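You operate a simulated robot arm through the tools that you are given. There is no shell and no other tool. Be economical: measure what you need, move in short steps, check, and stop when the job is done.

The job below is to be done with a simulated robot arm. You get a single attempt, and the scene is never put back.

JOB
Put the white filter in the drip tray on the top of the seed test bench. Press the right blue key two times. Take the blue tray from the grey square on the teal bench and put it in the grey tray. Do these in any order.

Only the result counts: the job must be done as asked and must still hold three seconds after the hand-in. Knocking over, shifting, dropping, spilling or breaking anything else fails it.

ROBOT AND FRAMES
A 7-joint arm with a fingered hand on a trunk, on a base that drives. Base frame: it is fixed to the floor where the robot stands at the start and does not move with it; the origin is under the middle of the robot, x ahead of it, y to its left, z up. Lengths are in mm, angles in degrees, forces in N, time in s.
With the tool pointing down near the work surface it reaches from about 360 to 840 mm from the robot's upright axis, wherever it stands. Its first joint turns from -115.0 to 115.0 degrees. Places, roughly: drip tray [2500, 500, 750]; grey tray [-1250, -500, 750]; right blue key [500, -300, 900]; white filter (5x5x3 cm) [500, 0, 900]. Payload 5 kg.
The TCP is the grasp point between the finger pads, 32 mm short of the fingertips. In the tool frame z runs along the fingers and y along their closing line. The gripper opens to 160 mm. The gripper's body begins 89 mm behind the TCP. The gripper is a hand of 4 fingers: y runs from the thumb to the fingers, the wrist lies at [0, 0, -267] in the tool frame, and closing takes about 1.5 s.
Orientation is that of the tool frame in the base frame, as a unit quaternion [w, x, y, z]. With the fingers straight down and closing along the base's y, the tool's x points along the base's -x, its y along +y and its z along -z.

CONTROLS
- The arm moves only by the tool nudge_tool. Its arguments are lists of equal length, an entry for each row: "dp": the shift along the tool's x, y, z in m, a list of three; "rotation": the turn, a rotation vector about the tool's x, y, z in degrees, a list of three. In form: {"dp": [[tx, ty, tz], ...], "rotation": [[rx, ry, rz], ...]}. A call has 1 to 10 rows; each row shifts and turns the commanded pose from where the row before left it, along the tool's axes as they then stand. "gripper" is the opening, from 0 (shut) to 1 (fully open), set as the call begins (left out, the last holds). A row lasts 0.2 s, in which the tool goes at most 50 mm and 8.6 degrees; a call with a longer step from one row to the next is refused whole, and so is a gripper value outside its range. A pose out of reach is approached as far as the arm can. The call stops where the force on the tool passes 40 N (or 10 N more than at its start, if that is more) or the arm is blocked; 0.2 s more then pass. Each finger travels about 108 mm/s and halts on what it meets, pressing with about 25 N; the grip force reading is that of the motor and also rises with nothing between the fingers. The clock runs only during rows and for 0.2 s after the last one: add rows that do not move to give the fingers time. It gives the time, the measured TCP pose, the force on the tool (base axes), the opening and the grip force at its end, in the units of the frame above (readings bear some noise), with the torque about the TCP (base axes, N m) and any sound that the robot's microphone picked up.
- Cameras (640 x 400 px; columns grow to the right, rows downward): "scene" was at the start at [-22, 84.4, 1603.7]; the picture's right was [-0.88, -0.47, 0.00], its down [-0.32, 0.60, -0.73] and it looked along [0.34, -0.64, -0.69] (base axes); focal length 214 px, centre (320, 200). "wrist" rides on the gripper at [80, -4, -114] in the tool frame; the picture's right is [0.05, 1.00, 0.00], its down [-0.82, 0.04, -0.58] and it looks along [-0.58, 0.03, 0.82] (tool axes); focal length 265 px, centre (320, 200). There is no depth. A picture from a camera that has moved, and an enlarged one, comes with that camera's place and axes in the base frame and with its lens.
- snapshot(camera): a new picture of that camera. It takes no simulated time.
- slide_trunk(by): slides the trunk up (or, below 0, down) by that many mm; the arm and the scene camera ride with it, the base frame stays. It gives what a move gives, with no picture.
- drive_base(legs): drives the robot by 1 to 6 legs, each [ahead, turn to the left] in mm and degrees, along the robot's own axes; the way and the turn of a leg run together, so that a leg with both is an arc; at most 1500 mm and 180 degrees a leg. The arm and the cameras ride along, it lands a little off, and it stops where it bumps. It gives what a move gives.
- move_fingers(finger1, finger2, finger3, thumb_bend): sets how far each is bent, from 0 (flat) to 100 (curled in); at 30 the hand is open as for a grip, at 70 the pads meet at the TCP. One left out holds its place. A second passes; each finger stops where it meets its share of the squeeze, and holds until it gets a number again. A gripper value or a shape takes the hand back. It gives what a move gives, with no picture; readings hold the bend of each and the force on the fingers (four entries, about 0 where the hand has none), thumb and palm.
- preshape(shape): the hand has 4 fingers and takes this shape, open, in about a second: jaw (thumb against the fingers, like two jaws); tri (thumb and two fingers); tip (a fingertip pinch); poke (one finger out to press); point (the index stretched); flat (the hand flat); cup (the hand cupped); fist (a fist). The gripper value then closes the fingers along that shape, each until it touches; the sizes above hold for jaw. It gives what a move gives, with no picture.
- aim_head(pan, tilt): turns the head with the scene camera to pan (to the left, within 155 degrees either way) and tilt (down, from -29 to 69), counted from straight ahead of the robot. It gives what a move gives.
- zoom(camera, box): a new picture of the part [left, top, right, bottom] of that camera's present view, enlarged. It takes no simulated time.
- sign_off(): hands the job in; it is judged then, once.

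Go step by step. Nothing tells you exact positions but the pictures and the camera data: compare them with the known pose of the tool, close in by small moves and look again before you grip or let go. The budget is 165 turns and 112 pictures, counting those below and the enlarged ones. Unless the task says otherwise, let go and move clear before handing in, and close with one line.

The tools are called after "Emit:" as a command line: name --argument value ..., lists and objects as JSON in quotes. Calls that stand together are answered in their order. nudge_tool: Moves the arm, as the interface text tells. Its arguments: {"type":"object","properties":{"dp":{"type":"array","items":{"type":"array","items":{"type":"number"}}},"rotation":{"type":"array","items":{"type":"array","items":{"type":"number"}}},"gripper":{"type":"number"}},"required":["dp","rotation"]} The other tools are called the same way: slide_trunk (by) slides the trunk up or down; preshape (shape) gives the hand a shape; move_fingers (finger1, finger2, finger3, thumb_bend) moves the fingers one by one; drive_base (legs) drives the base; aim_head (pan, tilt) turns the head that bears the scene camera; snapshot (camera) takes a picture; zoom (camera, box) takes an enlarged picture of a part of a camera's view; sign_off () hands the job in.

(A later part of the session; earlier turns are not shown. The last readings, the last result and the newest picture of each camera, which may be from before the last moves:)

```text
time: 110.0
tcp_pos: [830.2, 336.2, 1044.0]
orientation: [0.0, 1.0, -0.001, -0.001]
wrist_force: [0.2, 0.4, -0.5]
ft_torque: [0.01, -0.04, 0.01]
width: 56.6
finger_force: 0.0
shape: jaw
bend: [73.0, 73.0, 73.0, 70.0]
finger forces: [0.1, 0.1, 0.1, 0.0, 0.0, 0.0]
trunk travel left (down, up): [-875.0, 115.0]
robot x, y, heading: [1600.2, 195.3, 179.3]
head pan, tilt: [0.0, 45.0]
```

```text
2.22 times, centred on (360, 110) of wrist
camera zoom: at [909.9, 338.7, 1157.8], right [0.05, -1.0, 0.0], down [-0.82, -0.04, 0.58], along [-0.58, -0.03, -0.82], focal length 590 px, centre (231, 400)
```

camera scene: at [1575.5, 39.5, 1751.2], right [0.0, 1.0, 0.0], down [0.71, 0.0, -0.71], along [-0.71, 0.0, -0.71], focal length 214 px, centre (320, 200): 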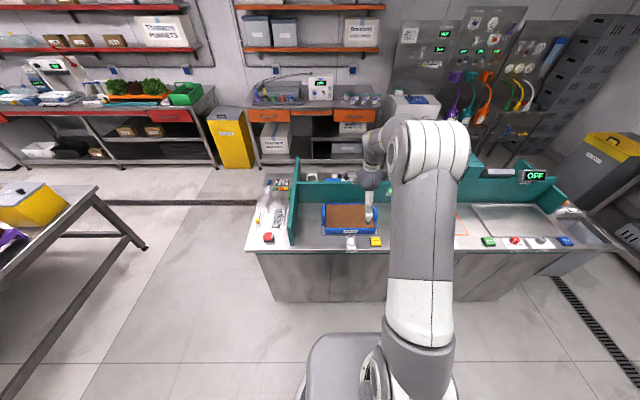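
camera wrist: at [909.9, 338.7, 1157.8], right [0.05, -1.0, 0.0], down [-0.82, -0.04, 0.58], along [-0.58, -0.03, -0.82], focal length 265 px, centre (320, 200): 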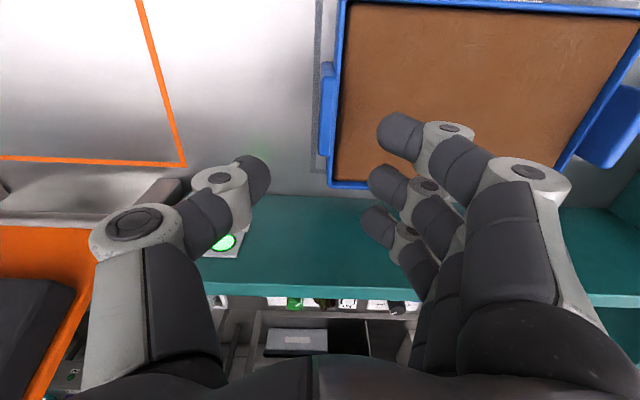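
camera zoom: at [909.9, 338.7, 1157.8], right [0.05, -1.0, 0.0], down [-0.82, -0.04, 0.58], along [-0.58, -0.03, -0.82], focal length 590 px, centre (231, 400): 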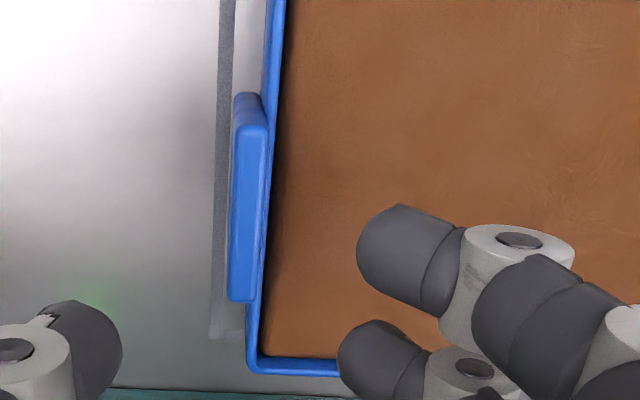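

Handle top is near z 920, centred at about [829, 328]. I'll centre the hand over it and descend.

Emit:
nudge_tool --dp '[[0, 0.008, 0], [0, 0, 0.04], [0, 0, 0.04], [0, 0, 0.015]]' --rotation '[[0, 0, 0], [0, 0, 0], [0, 0, 0], [0, 0, 0]]'

Emit:
zoom --camera "wrist" --box '[200, 50, 440, 230]'

Emit:
zoom --camera "scene" --box '[336, 180, 400, 240]'

```text
time: 111.0
tcp_pos: [831.0, 326.3, 948.7]
orientation: [0.0, 1.0, -0.002, 0.0]
wrist_force: [-0.1, -0.1, 0.2]
ft_torque: [0.03, 0.03, 0.0]
width: 56.5
finger_force: 0.2
shape: jaw
bend: [73.0, 73.0, 73.0, 70.0]
finger forces: [0.0, 0.0, 0.1, 0.1, 0.0, 0.0]
trunk travel left (down, up): [-875.0, 115.0]
robot x, y, heading: [1598.5, 195.8, 179.6]
head pan, tilt: [0.0, 45.0]
```

```text
2.22 times, centred on (320, 140) of wrist
camera zoom: at [910.3, 330.3, 1063.0], right [0.05, -1.0, 0.0], down [-0.82, -0.04, 0.58], along [-0.58, -0.03, -0.82], focal length 590 px, centre (320, 333)
```

zoom: 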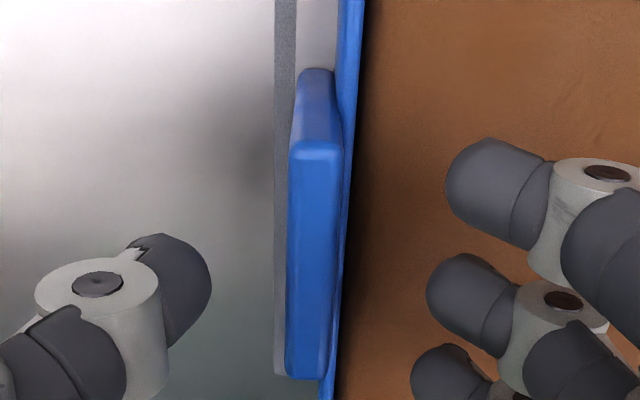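

```text
6.67 times, centred on (368, 210) of scene
camera zoom: at [1575.2, 39.8, 1751.3], right [0.0, 1.0, 0.0], down [0.71, 0.0, -0.71], along [-0.71, 0.0, -0.71], focal length 1430 px, centre (0, 133)
```

zoom: 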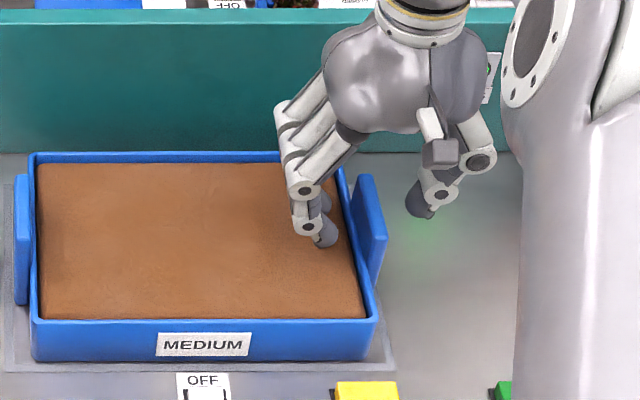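

Emit:
nudge_tool --dp '[[0, 0, 0.01], [0, 0, 0.01]]' --rotation '[[0, 0, 0], [0, 0, 0]]'

Emit:
nudge_tool --dp '[[0, 0, 0], [0, 0, 0], [0, 0, 0], [0, 0, 0], [0, 0, 0]]' --rotation '[[0, 0, 0], [0, 0, 0], [0, 0, 0], [0, 0, 0], [0, 0, 0]]' --gripper 0.0

Emit:
zoom --camera "scene" --box '[336, 180, 400, 240]'

Emit:
zoom --camera "wrist" --box '[200, 50, 440, 230]'

```text
time: 111.7
tcp_pos: [829.2, 326.8, 928.6]
orientation: [0.0, 1.0, -0.001, 0.0]
wrist_force: [0.6, -0.3, 0.3]
ft_torque: [-0.06, 0.02, 0.03]
width: 56.4
finger_force: 0.0
shape: jaw
bend: [73.0, 73.0, 73.0, 70.0]
finger forces: [0.1, 0.0, 0.0, 0.1, 0.0, 0.1]
trunk travel left (down, up): [-875.0, 115.0]
robot x, y, heading: [1595.5, 196.6, 179.9]
head pan, tilt: [0.0, 45.0]
```

```text
time: 112.8
tcp_pos: [830.7, 326.7, 929.7]
orientation: [0.0, 1.0, -0.002, 0.0]
wrist_force: [-0.3, -0.2, 1.7]
ft_torque: [-0.27, 0.02, -0.01]
width: 8.5
finger_force: 24.9
shape: jaw
bend: [71.0, 71.0, 71.0, 70.0]
finger forces: [7.6, 7.6, 7.6, 0.0, 21.1, 0.0]
trunk travel left (down, up): [-875.0, 115.0]
robot x, y, heading: [1599.9, 193.6, 180.0]
head pan, tilt: [0.0, 45.0]
```

```text
6.67 times, centred on (368, 210) of scene
camera zoom: at [1575.5, 39.6, 1751.3], right [0.0, 1.0, 0.0], down [0.71, 0.0, -0.71], along [-0.71, 0.0, -0.71], focal length 1430 px, centre (0, 133)
```

zoom: 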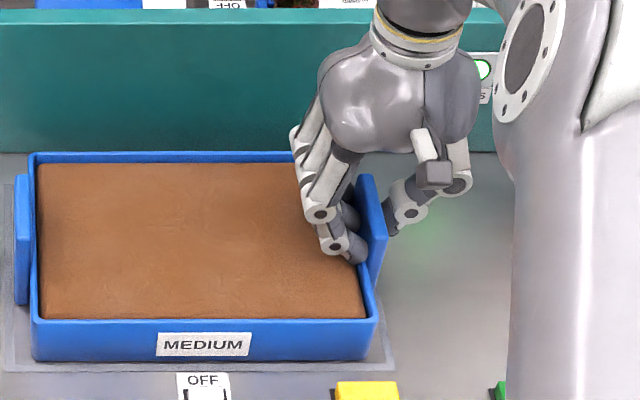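

```text
2.22 times, centred on (320, 140) of wrist
camera zoom: at [910.5, 330.1, 1043.3], right [0.05, -1.0, 0.0], down [-0.82, -0.04, 0.58], along [-0.58, -0.03, -0.82], focal length 590 px, centre (320, 333)
```

zoom: 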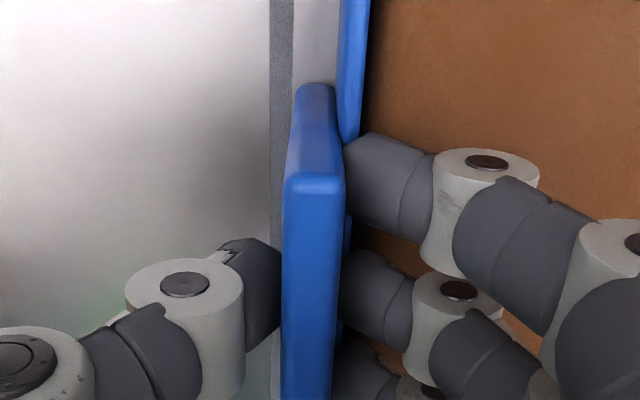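

All three fingers and the thumb hold the handle evenly. Test lift of a few millimetres to read the load.

Emit:
nudge_tool --dp '[[0, 0, -0.004], [0, 0, -0.004], [0, 0, 0]]' --rotation '[[0, 0, 0], [0, 0, 0], [0, 0, 0]]'

Emit:
zoom --camera "scene" --box '[310, 180, 406, 240]'

```text
time: 113.7
tcp_pos: [831.7, 326.3, 936.0]
orientation: [-0.001, 1.0, -0.002, 0.001]
wrist_force: [0.1, -1.2, -3.2]
ft_torque: [-0.17, 0.01, -0.01]
width: 8.5
finger_force: 24.8
shape: jaw
bend: [71.0, 71.0, 71.0, 70.0]
finger forces: [7.8, 7.8, 7.8, 0.0, 20.5, 0.1]
trunk travel left (down, up): [-875.0, 115.0]
robot x, y, heading: [1599.8, 198.7, 179.8]
head pan, tilt: [0.0, 45.0]
```

```text
6.67 times, centred on (358, 210) of scene
camera zoom: at [1575.1, 39.5, 1751.2], right [0.0, 1.0, 0.0], down [0.71, 0.0, -0.71], along [-0.71, 0.0, -0.71], focal length 1430 px, centre (67, 133)
```

zoom: 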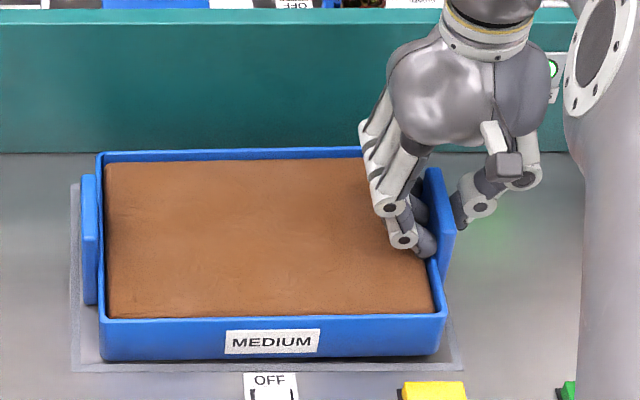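

The tray weighs roughly 0.7 kg, too much for one end handle to carry level, but a grip across its short side will do. The wall behind is tight, so I'll use the handle to draw this end about 22 mm away from the wall, then set it down.

Emit:
nudge_tool --dp '[[0.006, 0, 0], [0.008, 0, 0], [0.008, 0, 0], [0, 0, 0.004], [0, 0, 0.002]]' --rotation '[[0, 0, 0], [0, 0, 0], [0, 0, 0], [0, 0, 0], [0, 0, 0]]'

Emit:
zoom --camera "scene" --box '[310, 180, 406, 240]'

```text
time: 114.8
tcp_pos: [852.6, 328.1, 930.4]
orientation: [0.0, 1.0, -0.001, -0.001]
wrist_force: [-1.5, 0.5, -1.8]
ft_torque: [-0.27, -0.25, -0.18]
width: 8.3
finger_force: 25.1
shape: jaw
bend: [71.0, 71.0, 71.0, 70.0]
finger forces: [14.0, 7.3, 6.1, 0.1, 22.1, 0.0]
trunk travel left (down, up): [-875.0, 115.0]
robot x, y, heading: [1597.7, 199.6, 179.9]
head pan, tilt: [0.0, 45.0]
```

```text
6.67 times, centred on (358, 210) of scene
camera zoom: at [1575.1, 39.8, 1751.3], right [0.0, 1.0, 0.0], down [0.71, 0.0, -0.71], along [-0.71, 0.0, -0.71], focal length 1430 px, centre (67, 133)
```

zoom: 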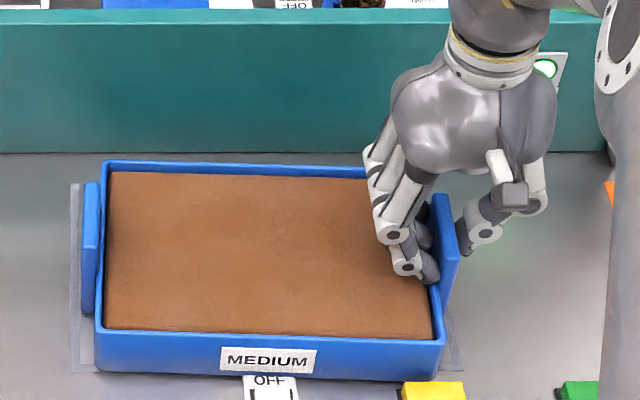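

The tray moved away from the wall nearly parallel and has not reached the button. Release and rise.

Emit:
nudge_tool --dp '[[0, 0, 0], [0, 0, 0], [0, 0, 0], [0, 0, 0]]' --rotation '[[0, 0, 0], [0, 0, 0], [0, 0, 0], [0, 0, 0]]' --gripper 0.35

Emit:
nudge_tool --dp '[[0, 0, -0.03], [0, 0, -0.045], [0, 0, -0.045], [0, 0.045, 0], [0, 0.045, 0], [0, 0.04, 0]]' --rotation '[[0, 0, 0], [0, 0, 0], [0, 0, 0], [0, 0, 0], [0, 0, 0], [0, 0, 0]]'

Emit:
nudge_tool --dp '[[0, 0, -0.03], [0, 0, -0.03], [0, 0, -0.03], [0, 0, -0.03], [0, 0, 0], [0, 0, 0], [0, 0, 0], [0, 0, 0], [0, 0, 0], [0, 0, 0]]' --rotation '[[0, 0, 8.5], [0, 0, 8.5], [0, 0, 8.5], [0, 0, 8.5], [0, 0, 8.5], [0, 0, 8.5], [0, 0, 8.5], [0, 0, 8.5], [0, 0, 8.5], [0, 0, 8.5]]'

Emit:
zoom --camera "scene" --box '[310, 180, 406, 240]'

Emit:
snapshot --camera "wrist"

```text
time: 115.8
tcp_pos: [852.2, 328.0, 930.3]
orientation: [-0.001, 1.0, -0.002, 0.0]
wrist_force: [0.1, -0.3, -0.5]
ft_torque: [0.01, 0.0, 0.0]
width: 55.6
finger_force: 0.0
shape: jaw
bend: [73.0, 73.0, 73.0, 70.0]
finger forces: [0.1, 0.1, 0.0, 0.0, 0.1, 0.1]
trunk travel left (down, up): [-875.0, 115.0]
robot x, y, heading: [1597.6, 196.3, 180.0]
head pan, tilt: [0.0, 45.0]
```

```text
time: 117.2
tcp_pos: [852.1, 196.2, 1051.0]
orientation: [-0.001, 1.0, -0.002, 0.0]
wrist_force: [-0.6, -0.2, -0.6]
ft_torque: [0.06, -0.02, 0.03]
width: 55.9
finger_force: 0.1
shape: jaw
bend: [73.0, 73.0, 73.0, 70.0]
finger forces: [0.1, 0.1, 0.1, 0.0, 0.1, 0.0]
trunk travel left (down, up): [-875.0, 115.0]
robot x, y, heading: [1598.7, 193.7, 179.6]
head pan, tilt: [0.0, 45.0]
```

```text
time: 119.5
tcp_pos: [852.7, 197.8, 1170.4]
orientation: [0.0, 0.735, -0.678, 0.001]
wrist_force: [0.3, 0.7, 0.2]
ft_torque: [0.03, -0.01, 0.0]
width: 55.7
finger_force: 0.1
shape: jaw
bend: [73.0, 73.0, 73.0, 70.0]
finger forces: [0.1, 0.0, 0.0, 0.0, 0.0, 0.1]
trunk travel left (down, up): [-875.0, 115.0]
robot x, y, heading: [1599.1, 195.0, 180.1]
head pan, tilt: [0.0, 45.0]
```

```text
6.67 times, centred on (358, 210) of scene
camera zoom: at [1575.5, 39.3, 1751.2], right [0.0, 1.0, 0.0], down [0.71, 0.0, -0.71], along [-0.71, 0.0, -0.71], focal length 1430 px, centre (67, 133)
```

zoom: 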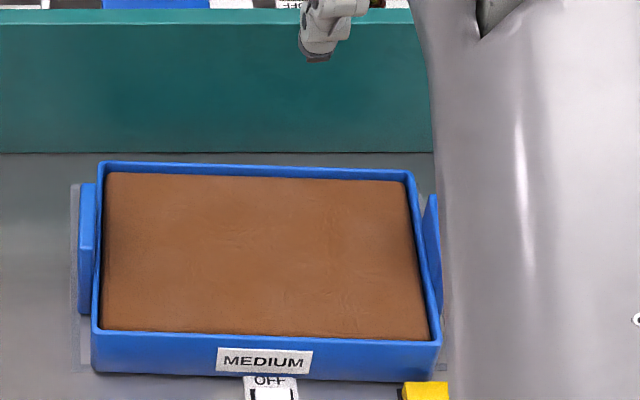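

```text
35 pictures are left
camera wrist: at [862.5, 116.4, 1285.4], right [-0.99, -0.13, 0.0], down [-0.11, 0.81, 0.58], along [-0.08, 0.57, -0.82], focal length 265 px, centre (320, 200)
```

wrist: 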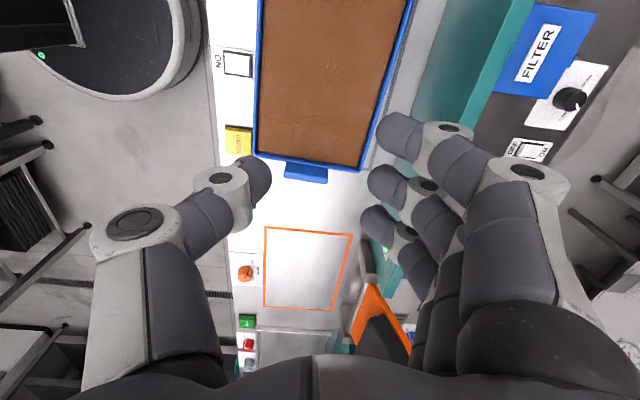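

The tray now has about 54 mm to the wall and is centred near [843, 191] with a small yaw of −2.3°. I'll open the hand to about 200 mm, align it and lower part way over the tray, slightly to +y to stay off the rocker switch.

Emit:
move_fingers --finger1 14 --finger2 14 --finger3 14 --thumb_bend 14

Emit:
nudge_tool --dp '[[-0.02, 0.009, 0], [0, 0, 0.05], [0, 0, 0.05], [0, 0, 0.05], [0, 0, 0.03]]' --rotation '[[0, 0, 6.9], [0, 0, 0], [0, 0, 0], [0, 0, 0], [0, 0, 0]]'

Emit:
snapshot --camera "wrist"

Emit:
zoom --camera "scene" --box '[310, 170, 406, 240]'

```text
time: 120.5
tcp_pos: [852.7, 197.4, 1171.2]
orientation: [0.0, 0.736, -0.677, 0.0]
wrist_force: [0.3, 0.0, 0.4]
ft_torque: [-0.01, 0.01, -0.01]
width: 203.3
finger_force: 0.0
shape: fingers
bend: [14.0, 14.0, 14.0, 14.0]
finger forces: [0.0, 0.0, 0.1, 0.0, 0.0, 0.0]
trunk travel left (down, up): [-875.0, 115.0]
robot x, y, heading: [1595.4, 195.3, 179.8]
head pan, tilt: [0.0, 45.0]
```

```text
time: 121.7
tcp_pos: [842.0, 216.9, 989.1]
orientation: [0.0, -0.694, 0.72, 0.0]
wrist_force: [-0.4, -0.1, -0.3]
ft_torque: [0.0, -0.03, 0.05]
width: 203.9
finger_force: 0.1
shape: fingers
bend: [14.0, 14.0, 14.0, 14.0]
finger forces: [0.0, 0.1, 0.0, 0.0, 0.0, 0.1]
trunk travel left (down, up): [-875.0, 115.0]
robot x, y, heading: [1596.0, 192.6, 180.0]
head pan, tilt: [0.0, 45.0]
```

```text
34 pictures are left
camera wrist: at [842.5, 136.0, 1104.2], right [-1.0, -0.01, 0.0], down [-0.01, 0.82, 0.58], along [-0.01, 0.58, -0.82], focal length 265 px, centre (320, 200)
```

wrist: 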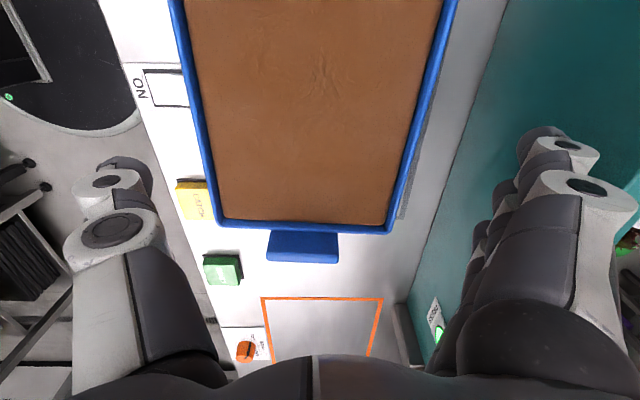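

```text
5.71 times, centred on (358, 205) of scene
camera zoom: at [1574.9, 39.7, 1751.3], right [0.0, 1.0, 0.0], down [0.71, 0.0, -0.71], along [-0.71, 0.0, -0.71], focal length 1226 px, centre (103, 171)
```

zoom: 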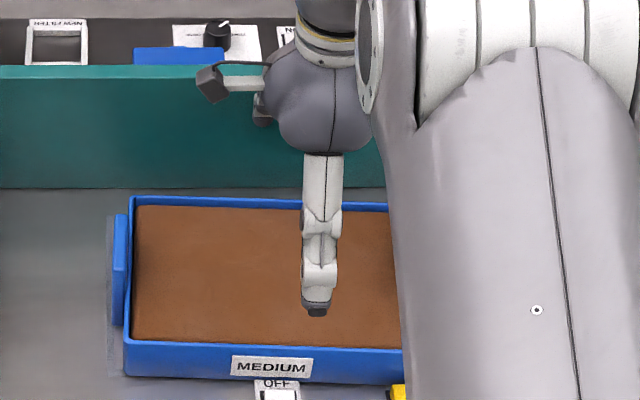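

Emit:
nudge_tool --dp '[[0, -0.004, 0.03], [0, 0, 0.03], [0, 0, 0.015]]' --rotation '[[0, 0, 0], [0, 0, 0], [0, 0, 0]]'

Emit:
snapshot --camera "wrist"

Emit:
zoom --camera "scene" --box '[330, 190, 394, 250]'

```text
time: 122.5
tcp_pos: [845.2, 215.1, 915.6]
orientation: [0.0, -0.694, 0.72, 0.0]
wrist_force: [-0.4, 0.0, 0.0]
ft_torque: [-0.01, -0.05, 0.0]
width: 204.6
finger_force: 0.4
shape: fingers
bend: [14.0, 14.0, 14.0, 14.0]
finger forces: [0.0, 0.0, 0.0, 0.0, 0.7, 0.0]
trunk travel left (down, up): [-875.0, 115.0]
robot x, y, heading: [1597.8, 195.3, 179.6]
head pan, tilt: [0.0, 45.0]
```

```text
32 pictures are left
camera wrist: at [846.3, 135.2, 1030.2], right [-1.0, -0.02, 0.0], down [-0.01, 0.82, 0.58], along [-0.01, 0.58, -0.82], focal length 265 px, centre (320, 200)
```

wrist: 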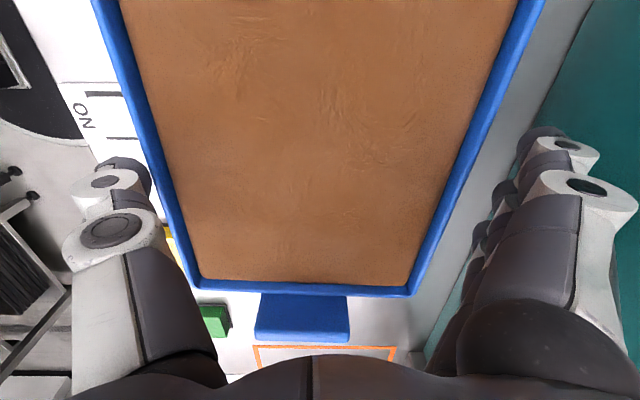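

```text
6.67 times, centred on (362, 220) of scene
camera zoom: at [1575.4, 39.5, 1751.3], right [0.0, 1.0, 0.0], down [0.71, 0.0, -0.71], along [-0.71, 0.0, -0.71], focal length 1430 px, centre (40, 67)
```

zoom: 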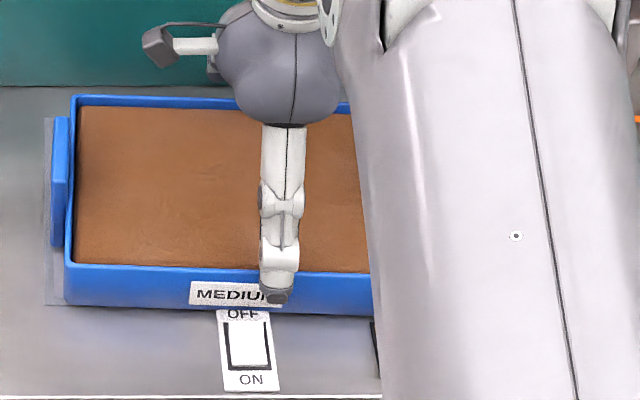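

The thumb is outside the front wall, just brushing it. I'll shift 4 mm toward the robot and lower further.

Emit:
nudge_tool --dp '[[0, -0.004, 0], [0, 0, 0.01], [0, 0, 0.01]]' --rotation '[[0, 0, 0], [0, 0, 0], [0, 0, 0]]'

Emit:
zoom --camera "scene" --box '[330, 190, 394, 250]'

```text
time: 123.2
tcp_pos: [850.0, 217.7, 896.2]
orientation: [0.0, -0.694, 0.72, 0.001]
wrist_force: [1.8, 0.8, 7.8]
ft_torque: [0.01, -0.59, 0.01]
width: 206.6
finger_force: 3.1
shape: fingers
bend: [14.0, 14.0, 14.0, 10.0]
finger forces: [0.1, 0.1, 0.0, 0.0, 5.8, 0.1]
trunk travel left (down, up): [-875.0, 115.0]
robot x, y, heading: [1600.2, 196.1, 179.8]
head pan, tilt: [0.0, 45.0]
```

```text
6.67 times, centred on (362, 220) of scene
camera zoom: at [1576.5, 39.5, 1751.4], right [0.0, 1.0, 0.0], down [0.71, 0.0, -0.71], along [-0.71, 0.0, -0.71], focal length 1430 px, centre (40, 67)
```

zoom: 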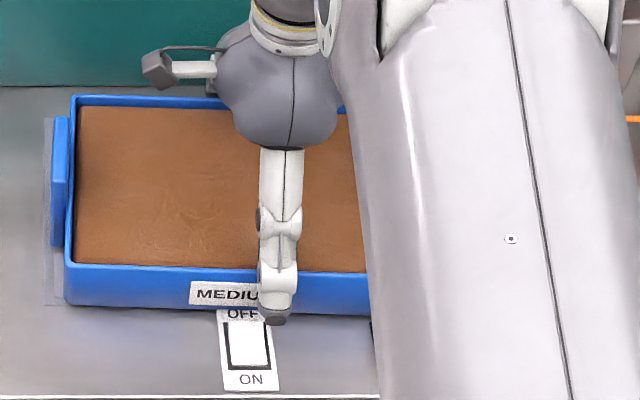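

Emit:
nudge_tool --dp '[[0, 0, -0.012], [0, -0.005, 0], [0, 0, 0]]' --rotation '[[0, 0, 0], [0, 0, 0], [0, 0, 0]]'

Emit:
move_fingers --thumb_bend 10

Emit:
nudge_tool --dp '[[0, 0, 0.008], [0, 0, 0.005]]' --rotation '[[0, 0, 0], [0, 0, 0]]'

Emit:
snapshot --camera "wrist"

```text
time: 124.0
tcp_pos: [855.3, 216.6, 907.6]
orientation: [-0.001, -0.694, 0.72, 0.0]
wrist_force: [-0.3, 0.5, 0.1]
ft_torque: [-0.02, -0.01, 0.01]
width: 204.6
finger_force: 0.0
shape: fingers
bend: [14.0, 14.0, 14.0, 14.0]
finger forces: [0.0, 0.0, 0.0, 0.1, 0.0, 0.1]
trunk travel left (down, up): [-875.0, 115.0]
robot x, y, heading: [1598.4, 195.3, 179.9]
head pan, tilt: [0.0, 45.0]
```

```text
time: 125.0
tcp_pos: [854.2, 215.9, 907.8]
orientation: [-0.001, -0.694, 0.72, 0.001]
wrist_force: [-0.4, -0.3, -0.4]
ft_torque: [0.01, 0.01, 0.01]
width: 205.6
finger_force: 0.2
shape: fingers
bend: [14.0, 14.0, 14.0, 10.0]
finger forces: [0.0, 0.1, 0.0, 0.0, 0.0, 0.0]
trunk travel left (down, up): [-875.0, 115.0]
robot x, y, heading: [1598.0, 194.7, 179.9]
head pan, tilt: [0.0, 45.0]
```

```text
time: 125.7
tcp_pos: [854.7, 216.3, 896.0]
orientation: [0.0, -0.694, 0.72, 0.0]
wrist_force: [-0.4, 0.0, 3.0]
ft_torque: [-0.04, 0.28, 0.0]
width: 206.8
finger_force: 1.8
shape: fingers
bend: [13.0, 14.0, 14.0, 10.0]
finger forces: [1.1, 1.0, 0.8, 0.0, 0.1, 0.1]
trunk travel left (down, up): [-875.0, 115.0]
robot x, y, heading: [1594.1, 198.3, 179.7]
head pan, tilt: [0.0, 45.0]
```

```text
29 pictures are left
camera wrist: at [855.6, 135.2, 1010.3], right [-1.0, -0.02, 0.0], down [-0.01, 0.82, 0.58], along [-0.01, 0.58, -0.82], focal length 265 px, centre (320, 200)
```

wrist: 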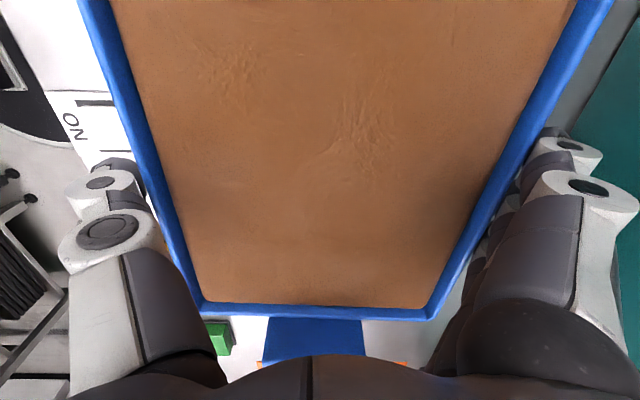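

The hand straddles the tray on both sides. I'll close all digits onto the walls.

Emit:
move_fingers --finger1 45 --finger2 45 --finger3 45 --thumb_bend 45

Emit:
zoom --camera "scene" --box '[330, 190, 394, 250]'

```text
time: 126.7
tcp_pos: [855.1, 216.7, 896.6]
orientation: [-0.002, -0.694, 0.72, 0.002]
wrist_force: [-5.9, 0.6, 20.8]
ft_torque: [-0.01, 0.38, -0.12]
width: 197.4
finger_force: 30.5
shape: fingers
bend: [27.0, 28.0, 28.0, 38.0]
finger forces: [12.3, 12.4, 12.3, 0.0, 24.6, 0.0]
trunk travel left (down, up): [-875.0, 115.0]
robot x, y, heading: [1599.7, 192.1, 179.7]
head pan, tilt: [0.0, 45.0]
```

```text
6.67 times, centred on (362, 220) of scene
camera zoom: at [1577.1, 39.5, 1751.4], right [0.0, 1.0, 0.0], down [0.71, 0.0, -0.71], along [-0.71, 0.0, -0.71], focal length 1430 px, centre (40, 67)
```

zoom: 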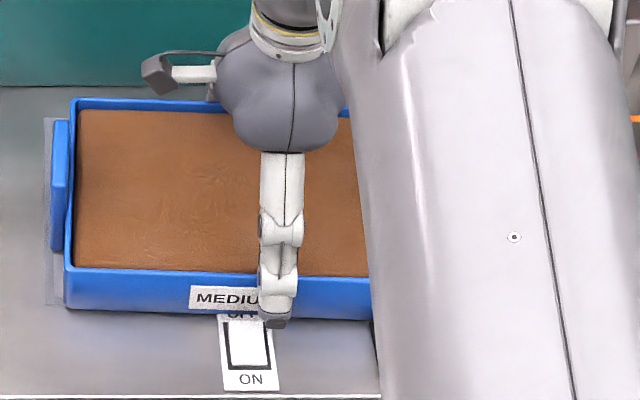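

Emit:
nudge_tool --dp '[[0, 0, -0.004], [0, 0, -0.004], [0, 0, -0.004], [0, 0, 0]]' --rotation '[[0, 0, 0], [0, 0, 0], [0, 0, 0], [0, 0, 0]]'

Emit:
zoom --camera "scene" --box '[330, 190, 394, 250]'

```text
time: 127.7
tcp_pos: [854.9, 216.8, 905.2]
orientation: [0.001, -0.694, 0.72, -0.001]
wrist_force: [0.2, -0.7, -5.9]
ft_torque: [0.13, 0.03, -0.01]
width: 195.5
finger_force: 27.7
shape: fingers
bend: [28.0, 29.0, 30.0, 39.0]
finger forces: [10.0, 9.7, 9.5, 0.0, 26.3, 0.0]
trunk travel left (down, up): [-875.0, 115.0]
robot x, y, heading: [1599.0, 195.4, 179.8]
head pan, tilt: [0.0, 45.0]
```

```text
6.67 times, centred on (362, 220) of scene
camera zoom: at [1574.6, 39.5, 1751.2], right [0.0, 1.0, 0.0], down [0.71, 0.0, -0.71], along [-0.71, 0.0, -0.71], focal length 1430 px, centre (40, 67)
```

zoom: 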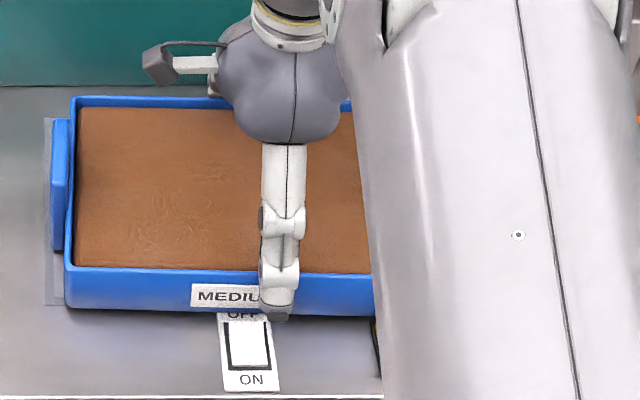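

The tray is off the bench (load about 6 N). Lifting further, slowly.

Emit:
nudge_tool --dp '[[0, 0, -0.01], [0, 0, -0.015], [0, 0, -0.02], [0, 0, -0.02], [0, 0, 0]]' --rotation '[[0, 0, 0], [0, 0, 0], [0, 0, 0], [0, 0, 0], [0, 0, 0]]'

Emit:
zoom --camera "scene" --box '[310, 170, 406, 250]'

```text
time: 128.8
tcp_pos: [854.7, 215.8, 973.1]
orientation: [0.001, -0.694, 0.72, -0.001]
wrist_force: [0.8, -0.4, -6.0]
ft_torque: [0.15, 0.01, 0.0]
width: 195.6
finger_force: 27.5
shape: fingers
bend: [28.0, 29.0, 30.0, 39.0]
finger forces: [9.8, 9.6, 9.5, 0.0, 25.9, 0.1]
trunk travel left (down, up): [-875.0, 115.0]
robot x, y, heading: [1598.9, 193.9, 179.5]
head pan, tilt: [0.0, 45.0]
```

```text
5.00 times, centred on (358, 210) of scene
camera zoom: at [1574.3, 39.5, 1751.2], right [0.0, 1.0, 0.0], down [0.71, 0.0, -0.71], along [-0.71, 0.0, -0.71], focal length 1072 px, centre (130, 150)
```

zoom: 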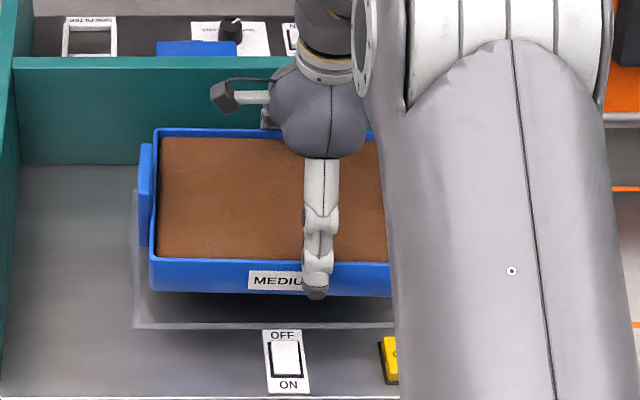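

The tray is held level and clear. I'll raise the trunk, retract the arm, and drive back around the console to the grey tray.

Emit:
slide_trunk --by 110

Emit:
nudge_tool --dp '[[0, -0.03, 0], [0, -0.035, 0], [0, -0.035, 0], [0, -0.035, 0], [0, -0.035, 0], [0, -0.035, 0], [0, -0.03, 0]]' --rotation '[[0, 0, 0], [0, 0, 0], [0, 0, 0], [0, 0, 0], [0, 0, 0], [0, 0, 0], [0, 0, 0]]'

Emit:
drive_base --legs '[[0, 90], [1070, 0], [0, -90]]'

Emit:
aim_head --pan 0 --tilt 40

Emit:
snapshot --camera "scene"

```text
time: 130.3
tcp_pos: [854.8, 216.9, 1080.7]
orientation: [0.001, -0.694, 0.72, -0.001]
wrist_force: [-0.7, 0.0, -6.3]
ft_torque: [0.14, 0.03, -0.01]
width: 195.2
finger_force: 26.5
shape: fingers
bend: [28.0, 29.0, 30.0, 39.0]
finger forces: [9.8, 9.7, 9.4, 0.1, 26.0, 0.0]
trunk travel left (down, up): [-985.0, 5.0]
robot x, y, heading: [1602.9, 194.3, 179.8]
head pan, tilt: [0.0, 45.0]
```

```text
time: 131.9
tcp_pos: [1089.2, 208.5, 1082.4]
orientation: [-0.001, -0.694, 0.72, 0.0]
wrist_force: [0.5, 0.1, -4.8]
ft_torque: [0.12, 0.04, -0.03]
width: 195.1
finger_force: 27.2
shape: fingers
bend: [28.0, 29.0, 30.0, 39.0]
finger forces: [9.7, 9.7, 9.4, 0.0, 26.1, 0.0]
trunk travel left (down, up): [-985.0, 5.0]
robot x, y, heading: [1597.0, 194.0, 180.0]
head pan, tilt: [0.0, 45.0]
```

```text
time: 145.0
tcp_pos: [1080.6, -869.7, 1082.1]
orientation: [-0.001, -0.698, 0.716, 0.0]
wrist_force: [-0.7, -0.4, -6.3]
ft_torque: [0.14, 0.03, 0.0]
width: 194.6
finger_force: 25.1
shape: fingers
bend: [28.0, 29.0, 30.0, 39.0]
finger forces: [8.9, 8.9, 9.0, 0.0, 24.0, 0.0]
trunk travel left (down, up): [-985.0, 5.0]
robot x, y, heading: [1588.1, -882.9, -179.4]
head pan, tilt: [0.0, 45.0]
```

```text
time: 145.7
tcp_pos: [1080.2, -871.3, 1081.0]
orientation: [-0.001, -0.699, 0.715, 0.0]
wrist_force: [-0.4, 0.2, -5.4]
ft_torque: [0.16, 0.01, 0.01]
width: 194.3
finger_force: 25.8
shape: fingers
bend: [28.0, 29.0, 30.0, 39.0]
finger forces: [9.2, 9.0, 8.8, 0.0, 24.2, 0.0]
trunk travel left (down, up): [-985.0, 5.0]
robot x, y, heading: [1590.8, -878.8, -179.9]
head pan, tilt: [0.0, 40.0]
```

```text
25 pictures are left
camera scene: at [1564.8, -1034.5, 1868.4], right [-0.01, 1.0, 0.0], down [0.64, 0.01, -0.77], along [-0.77, -0.01, -0.64], focal length 214 px, centre (320, 200)
```

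scene: 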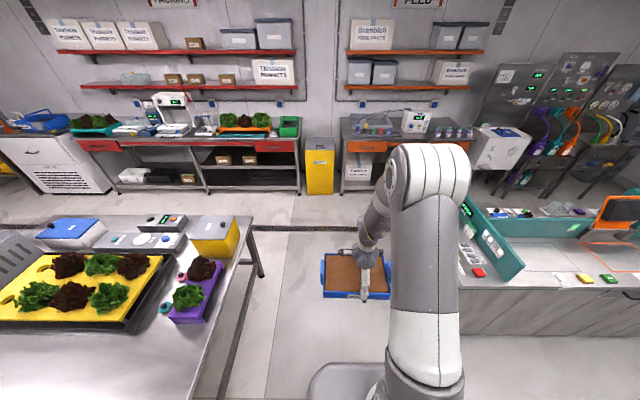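

Emit:
drive_base --legs '[[1400, 0], [330, 0], [0, -90], [420, 0], [0, 90]]'

Emit:
aim_head --pan 0 --tilt 40

Emit:
snapshot --camera "scene"

```text
time: 164.3
tcp_pos: [-655.4, -461.7, 1080.9]
orientation: [0.0, -0.695, 0.719, 0.0]
wrist_force: [-0.3, 0.1, -6.2]
ft_torque: [0.13, -0.02, 0.0]
width: 193.7
finger_force: 24.4
shape: fingers
bend: [29.0, 30.0, 30.0, 39.0]
finger forces: [8.6, 8.5, 8.3, 0.0, 22.7, 0.0]
trunk travel left (down, up): [-985.0, 5.0]
robot x, y, heading: [-145.3, -471.6, 179.9]
head pan, tilt: [0.0, 40.0]
```

```text
time: 164.9
tcp_pos: [-655.8, -459.9, 1081.6]
orientation: [0.001, -0.695, 0.719, -0.001]
wrist_force: [0.6, -0.3, -6.2]
ft_torque: [0.18, -0.02, 0.01]
width: 193.5
finger_force: 24.4
shape: fingers
bend: [29.0, 30.0, 30.0, 39.0]
finger forces: [8.6, 8.5, 8.3, 0.0, 22.7, 0.0]
trunk travel left (down, up): [-985.0, 5.0]
robot x, y, heading: [-148.5, -476.7, 179.7]
head pan, tilt: [0.0, 40.0]
```

```text
24 pictures are left
camera scene: at [-172.7, -629.4, 1868.5], right [0.0, 1.0, 0.0], down [0.64, 0.0, -0.77], along [-0.77, 0.0, -0.64], focal length 214 px, centre (320, 200)
```

scene: 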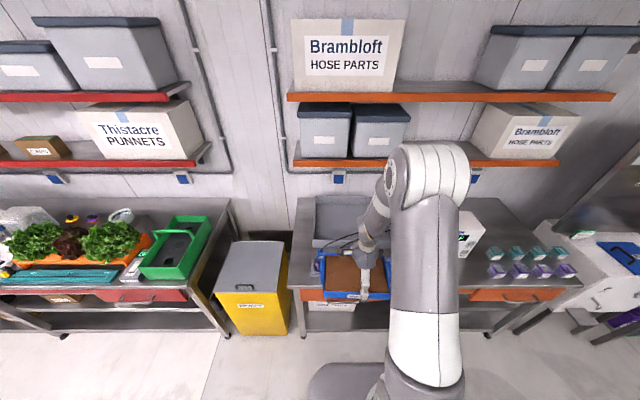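

Emit:
zoom --camera "scene" --box '[280, 180, 440, 310]'

```text
3.08 times, centred on (360, 245) of scene
camera zoom: at [-172.7, -629.4, 1868.5], right [0.0, 1.0, 0.0], down [0.64, 0.0, -0.77], along [-0.77, 0.0, -0.64], focal length 660 px, centre (197, 62)
```

zoom: 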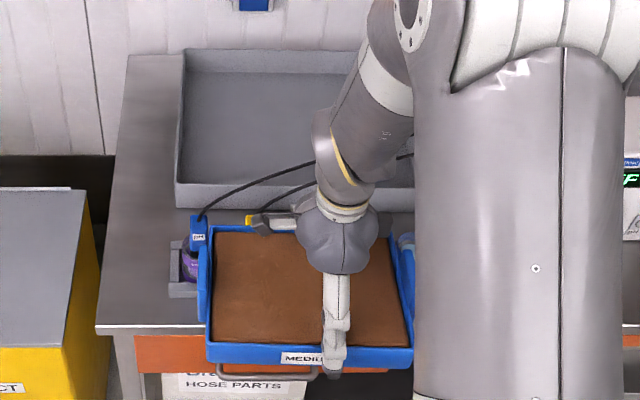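

The grey tray lies behind the cups, and the probe cables arc at about z 1075–1115 near x ≈ −900, so I'll carry the blue tray over them high. I'll raise the hand 150 mm and drive a bit closer.

Emit:
nudge_tool --dp '[[0, 0, -0.03], [0, 0, -0.03], [0, 0, -0.03], [0, 0, -0.03], [0, 0, -0.03]]' --rotation '[[0, 0, 0], [0, 0, 0], [0, 0, 0], [0, 0, 0], [0, 0, 0]]'

Emit:
drive_base --legs '[[140, 0]]'

Emit:
aim_head --pan -10 --tilt 55

Emit:
snapshot --camera "scene"

```text
time: 166.1
tcp_pos: [-654.6, -462.2, 1232.8]
orientation: [-0.001, -0.695, 0.719, 0.0]
wrist_force: [-0.2, -0.3, -6.2]
ft_torque: [0.16, 0.03, 0.0]
width: 193.5
finger_force: 24.2
shape: fingers
bend: [29.0, 30.0, 30.0, 39.0]
finger forces: [8.3, 8.3, 8.2, 0.1, 22.4, 0.0]
trunk travel left (down, up): [-985.0, 5.0]
robot x, y, heading: [-144.7, -474.2, 179.8]
head pan, tilt: [0.0, 40.0]
```

```text
time: 167.4
tcp_pos: [-795.4, -461.8, 1230.0]
orientation: [0.001, -0.695, 0.719, -0.001]
wrist_force: [-0.7, -1.4, -6.6]
ft_torque: [0.14, -0.04, -0.05]
width: 193.1
finger_force: 24.0
shape: fingers
bend: [29.0, 30.0, 30.0, 39.0]
finger forces: [8.4, 8.4, 8.2, 0.0, 22.2, 0.0]
trunk travel left (down, up): [-985.0, 5.0]
robot x, y, heading: [-287.4, -473.1, 179.9]
head pan, tilt: [0.0, 40.0]
```

```text
time: 168.2
tcp_pos: [-793.2, -461.7, 1231.9]
orientation: [0.0, -0.695, 0.719, -0.001]
wrist_force: [-0.1, 0.3, -5.7]
ft_torque: [0.1, 0.01, -0.02]
width: 193.3
finger_force: 23.6
shape: fingers
bend: [29.0, 30.0, 30.0, 39.0]
finger forces: [8.4, 8.2, 8.3, 0.0, 22.3, 0.0]
trunk travel left (down, up): [-985.0, 5.0]
robot x, y, heading: [-281.7, -474.9, 180.3]
head pan, tilt: [-10.0, 55.0]
```

```text
22 pictures are left
camera scene: at [-297.3, -616.7, 1847.9], right [0.17, 0.98, 0.0], down [0.81, -0.14, -0.57], along [-0.57, 0.1, -0.82], focal length 214 px, centre (320, 200)
```

scene: 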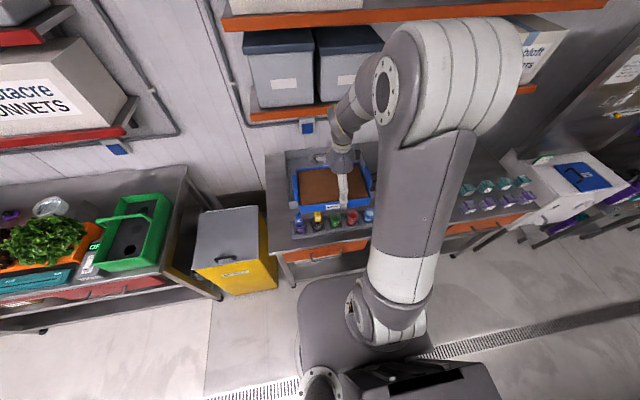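

Emit:
zoom --camera "scene" --box '[260, 130, 420, 300]'

```text
2.35 times, centred on (340, 215) of scene
camera zoom: at [-297.3, -616.7, 1847.9], right [0.17, 0.98, 0.0], down [0.81, -0.14, -0.57], along [-0.57, 0.1, -0.82], focal length 505 px, centre (273, 165)
```

zoom: 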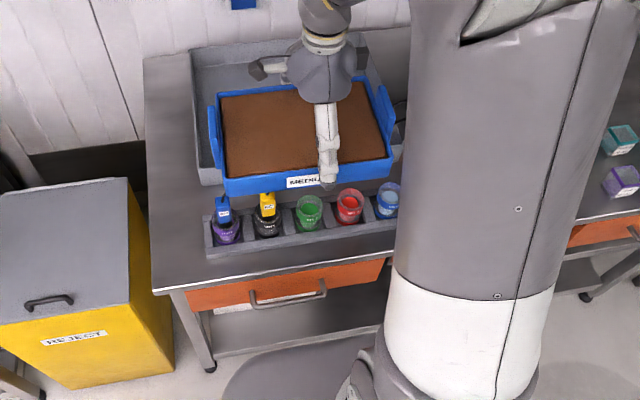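

The base is now close to the bench front. I'll extend the arm over the grey tray at height and check the reach and the view.

Emit:
nudge_tool --dp '[[0, 0.035, 0], [0, 0.04, 0], [0, 0.04, 0], [0, 0.04, 0], [0, 0.04, 0], [0, 0.04, 0], [0, 0.04, 0], [0, 0.035, 0]]' --rotation '[[0, 0, 0], [0, 0, 0], [0, 0, 0], [0, 0, 0], [0, 0, 0], [0, 0, 0], [0, 0, 0], [0, 0, 0]]'

Emit:
zoom --camera "scene" --box '[260, 90, 420, 260]'

```text
time: 169.9
tcp_pos: [-1105.3, -448.5, 1228.1]
orientation: [0.002, -0.695, 0.719, -0.002]
wrist_force: [0.3, 0.1, -8.2]
ft_torque: [0.18, -0.11, 0.03]
width: 192.5
finger_force: 26.7
shape: fingers
bend: [29.0, 30.0, 30.0, 39.0]
finger forces: [12.3, 8.3, 8.2, 0.0, 24.1, 0.0]
trunk travel left (down, up): [-985.0, 5.0]
robot x, y, heading: [-285.2, -471.6, 179.8]
head pan, tilt: [-10.0, 55.0]
```

```text
2.35 times, centred on (340, 175) of scene
camera zoom: at [-300.9, -616.5, 1847.8], right [0.18, 0.98, 0.0], down [0.81, -0.14, -0.57], along [-0.56, 0.1, -0.82], focal length 505 px, centre (273, 259)
```

zoom: 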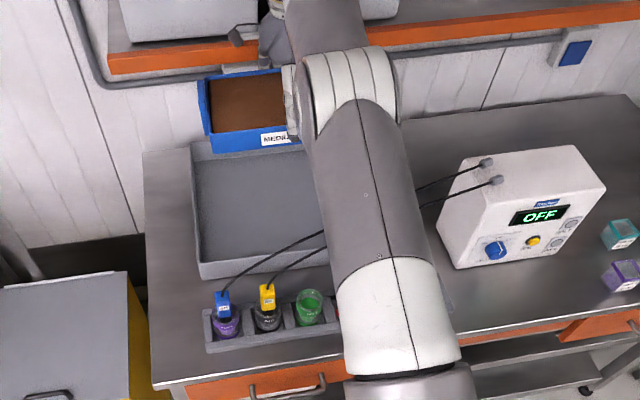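

Finger 1's reading rose, so something may be brushing the shelf; I'll back off 30 mm at this height and compare.

Emit:
nudge_tool --dp '[[0, -0.015, 0], [0, -0.015, 0], [0, 0, 0]]' --rotation '[[0, 0, 0], [0, 0, 0], [0, 0, 0]]'

Emit:
snapshot --camera "wrist"

```text
time: 170.8
tcp_pos: [-1074.4, -451.3, 1231.1]
orientation: [0.001, -0.695, 0.719, -0.001]
wrist_force: [-0.1, 0.0, -6.4]
ft_torque: [0.12, 0.01, -0.01]
width: 192.5
finger_force: 24.7
shape: fingers
bend: [29.0, 30.0, 30.0, 39.0]
finger forces: [9.1, 8.6, 8.4, 0.1, 23.1, 0.0]
trunk travel left (down, up): [-985.0, 5.0]
robot x, y, heading: [-283.9, -473.0, 179.8]
head pan, tilt: [-10.0, 55.0]
```

```text
19 pictures are left
camera wrist: at [-1073.9, -532.5, 1345.4], right [-1.0, -0.02, 0.0], down [-0.01, 0.82, 0.58], along [-0.01, 0.58, -0.82], focal length 265 px, centre (320, 200)
```

wrist: 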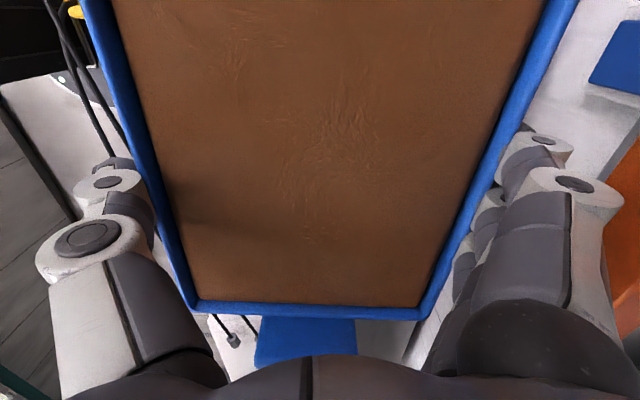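

The reading returned to normal; the knuckles had just touched the shelf edge, so I'll descend here in front of the shelf first, between it and the cables.

Emit:
nudge_tool --dp '[[0, 0, 0.03], [0, 0, 0.03], [0, 0, 0.03], [0, 0, 0.03], [0, 0, 0.03], [0, 0, 0.02]]' --rotation '[[0, 0, 0], [0, 0, 0], [0, 0, 0], [0, 0, 0], [0, 0, 0], [0, 0, 0]]'

Emit:
aim_head --pan 10 --tilt 50

Emit:
snapshot --camera "scene"

```text
time: 172.2
tcp_pos: [-1074.2, -450.1, 1061.0]
orientation: [0.001, -0.695, 0.719, 0.0]
wrist_force: [-0.1, 0.6, -5.7]
ft_torque: [0.13, -0.04, 0.01]
width: 192.7
finger_force: 22.8
shape: fingers
bend: [29.0, 30.0, 30.0, 39.0]
finger forces: [8.4, 8.1, 8.0, 0.0, 21.7, 0.0]
trunk travel left (down, up): [-985.0, 5.0]
robot x, y, heading: [-285.3, -468.7, 179.8]
head pan, tilt: [-10.0, 55.0]
```

```text
time: 173.0
tcp_pos: [-1073.8, -450.2, 1060.9]
orientation: [0.002, -0.694, 0.72, -0.001]
wrist_force: [0.3, -0.8, -5.4]
ft_torque: [0.15, 0.02, 0.0]
width: 192.7
finger_force: 23.3
shape: fingers
bend: [29.0, 30.0, 30.0, 39.0]
finger forces: [8.3, 8.1, 8.0, 0.1, 21.8, 0.0]
trunk travel left (down, up): [-985.0, 5.0]
robot x, y, heading: [-285.0, -474.1, 179.8]
head pan, tilt: [10.0, 50.0]
```

```text
18 pictures are left
camera scene: at [-303.0, -642.5, 1854.3], right [-0.17, 0.99, 0.0], down [0.76, 0.13, -0.64], along [-0.63, -0.11, -0.77], focal length 214 px, centre (320, 200)
```

scene: 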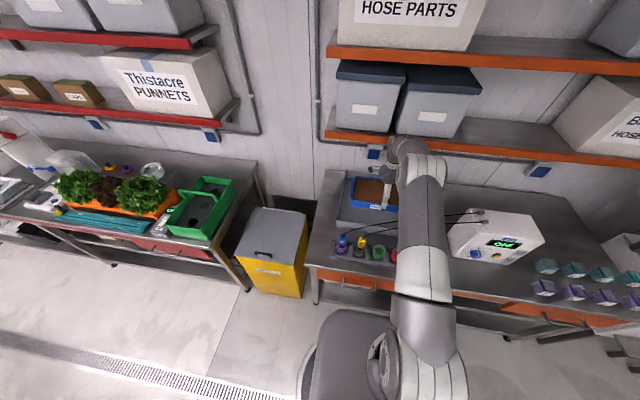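

Emit:
zoom --camera "scene" --box '[300, 130, 460, 270]'

```text
2.86 times, centred on (380, 200) of scene
camera zoom: at [-303.0, -642.5, 1854.3], right [-0.17, 0.99, 0.0], down [0.76, 0.13, -0.64], along [-0.63, -0.11, -0.77], focal length 613 px, centre (149, 200)
```

zoom: 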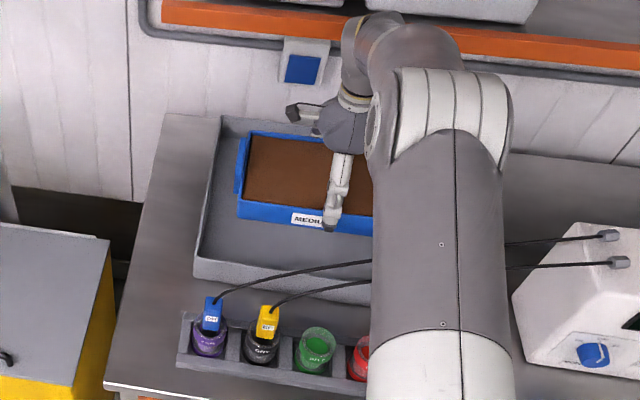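

Triangulation with the earlier far view puts the bench top at z ≈ 838 and the grey tray between x ≈ −957 and −1372. I'll move to x ≈ −1112 below the shelf level, lower to about 60 mm above contact, and check the forearm against the cables.

Emit:
nudge_tool --dp '[[-0.01, 0.019, 0.01], [-0.005, 0.019, 0.02], [0, 0, 0.03], [0, 0, 0.03], [0, 0, 0.02]]' --rotation '[[0, 0, 0], [0, 0, 0], [0, 0, 0], [0, 0, 0], [0, 0, 0]]'

Emit:
zoom --camera "scene" --box '[300, 130, 460, 270]'

Emit:
snapshot --camera "wrist"

```text
time: 174.2
tcp_pos: [-1112.4, -435.4, 950.5]
orientation: [0.0, -0.695, 0.719, 0.0]
wrist_force: [-0.9, -0.9, -6.2]
ft_torque: [0.12, 0.0, -0.06]
width: 192.4
finger_force: 22.9
shape: fingers
bend: [29.0, 30.0, 30.0, 39.0]
finger forces: [8.2, 8.1, 8.1, 0.0, 21.4, 0.0]
trunk travel left (down, up): [-985.0, 5.0]
robot x, y, heading: [-283.1, -474.5, 179.9]
head pan, tilt: [10.0, 50.0]
```

```text
2.86 times, centred on (380, 200) of scene
camera zoom: at [-303.3, -642.4, 1854.4], right [-0.17, 0.99, 0.0], down [0.76, 0.13, -0.64], along [-0.63, -0.11, -0.77], focal length 613 px, centre (149, 200)
```

zoom: 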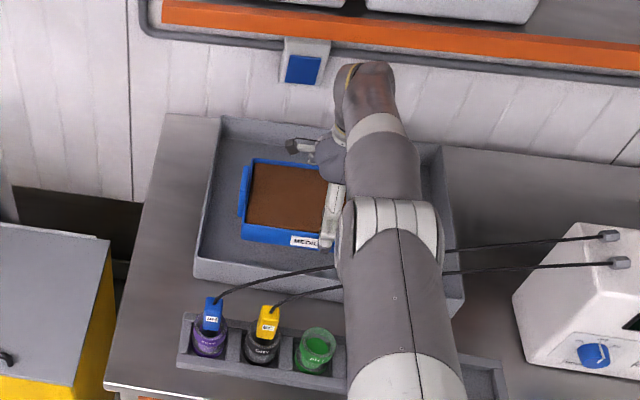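

```text
15 pictures are left
camera wrist: at [-1111.1, -516.2, 1065.3], right [-1.0, -0.02, 0.0], down [-0.01, 0.82, 0.58], along [-0.01, 0.58, -0.82], focal length 265 px, centre (320, 200)
```

wrist: 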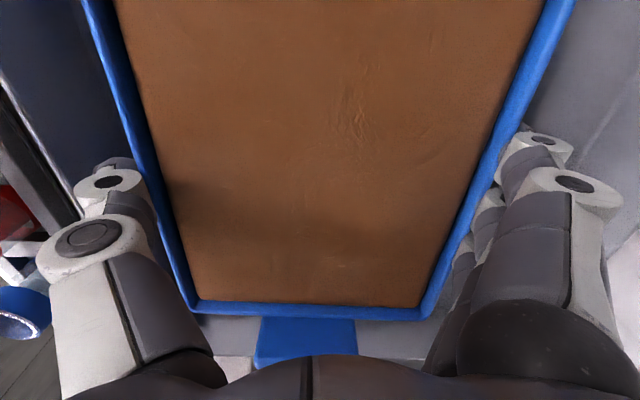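

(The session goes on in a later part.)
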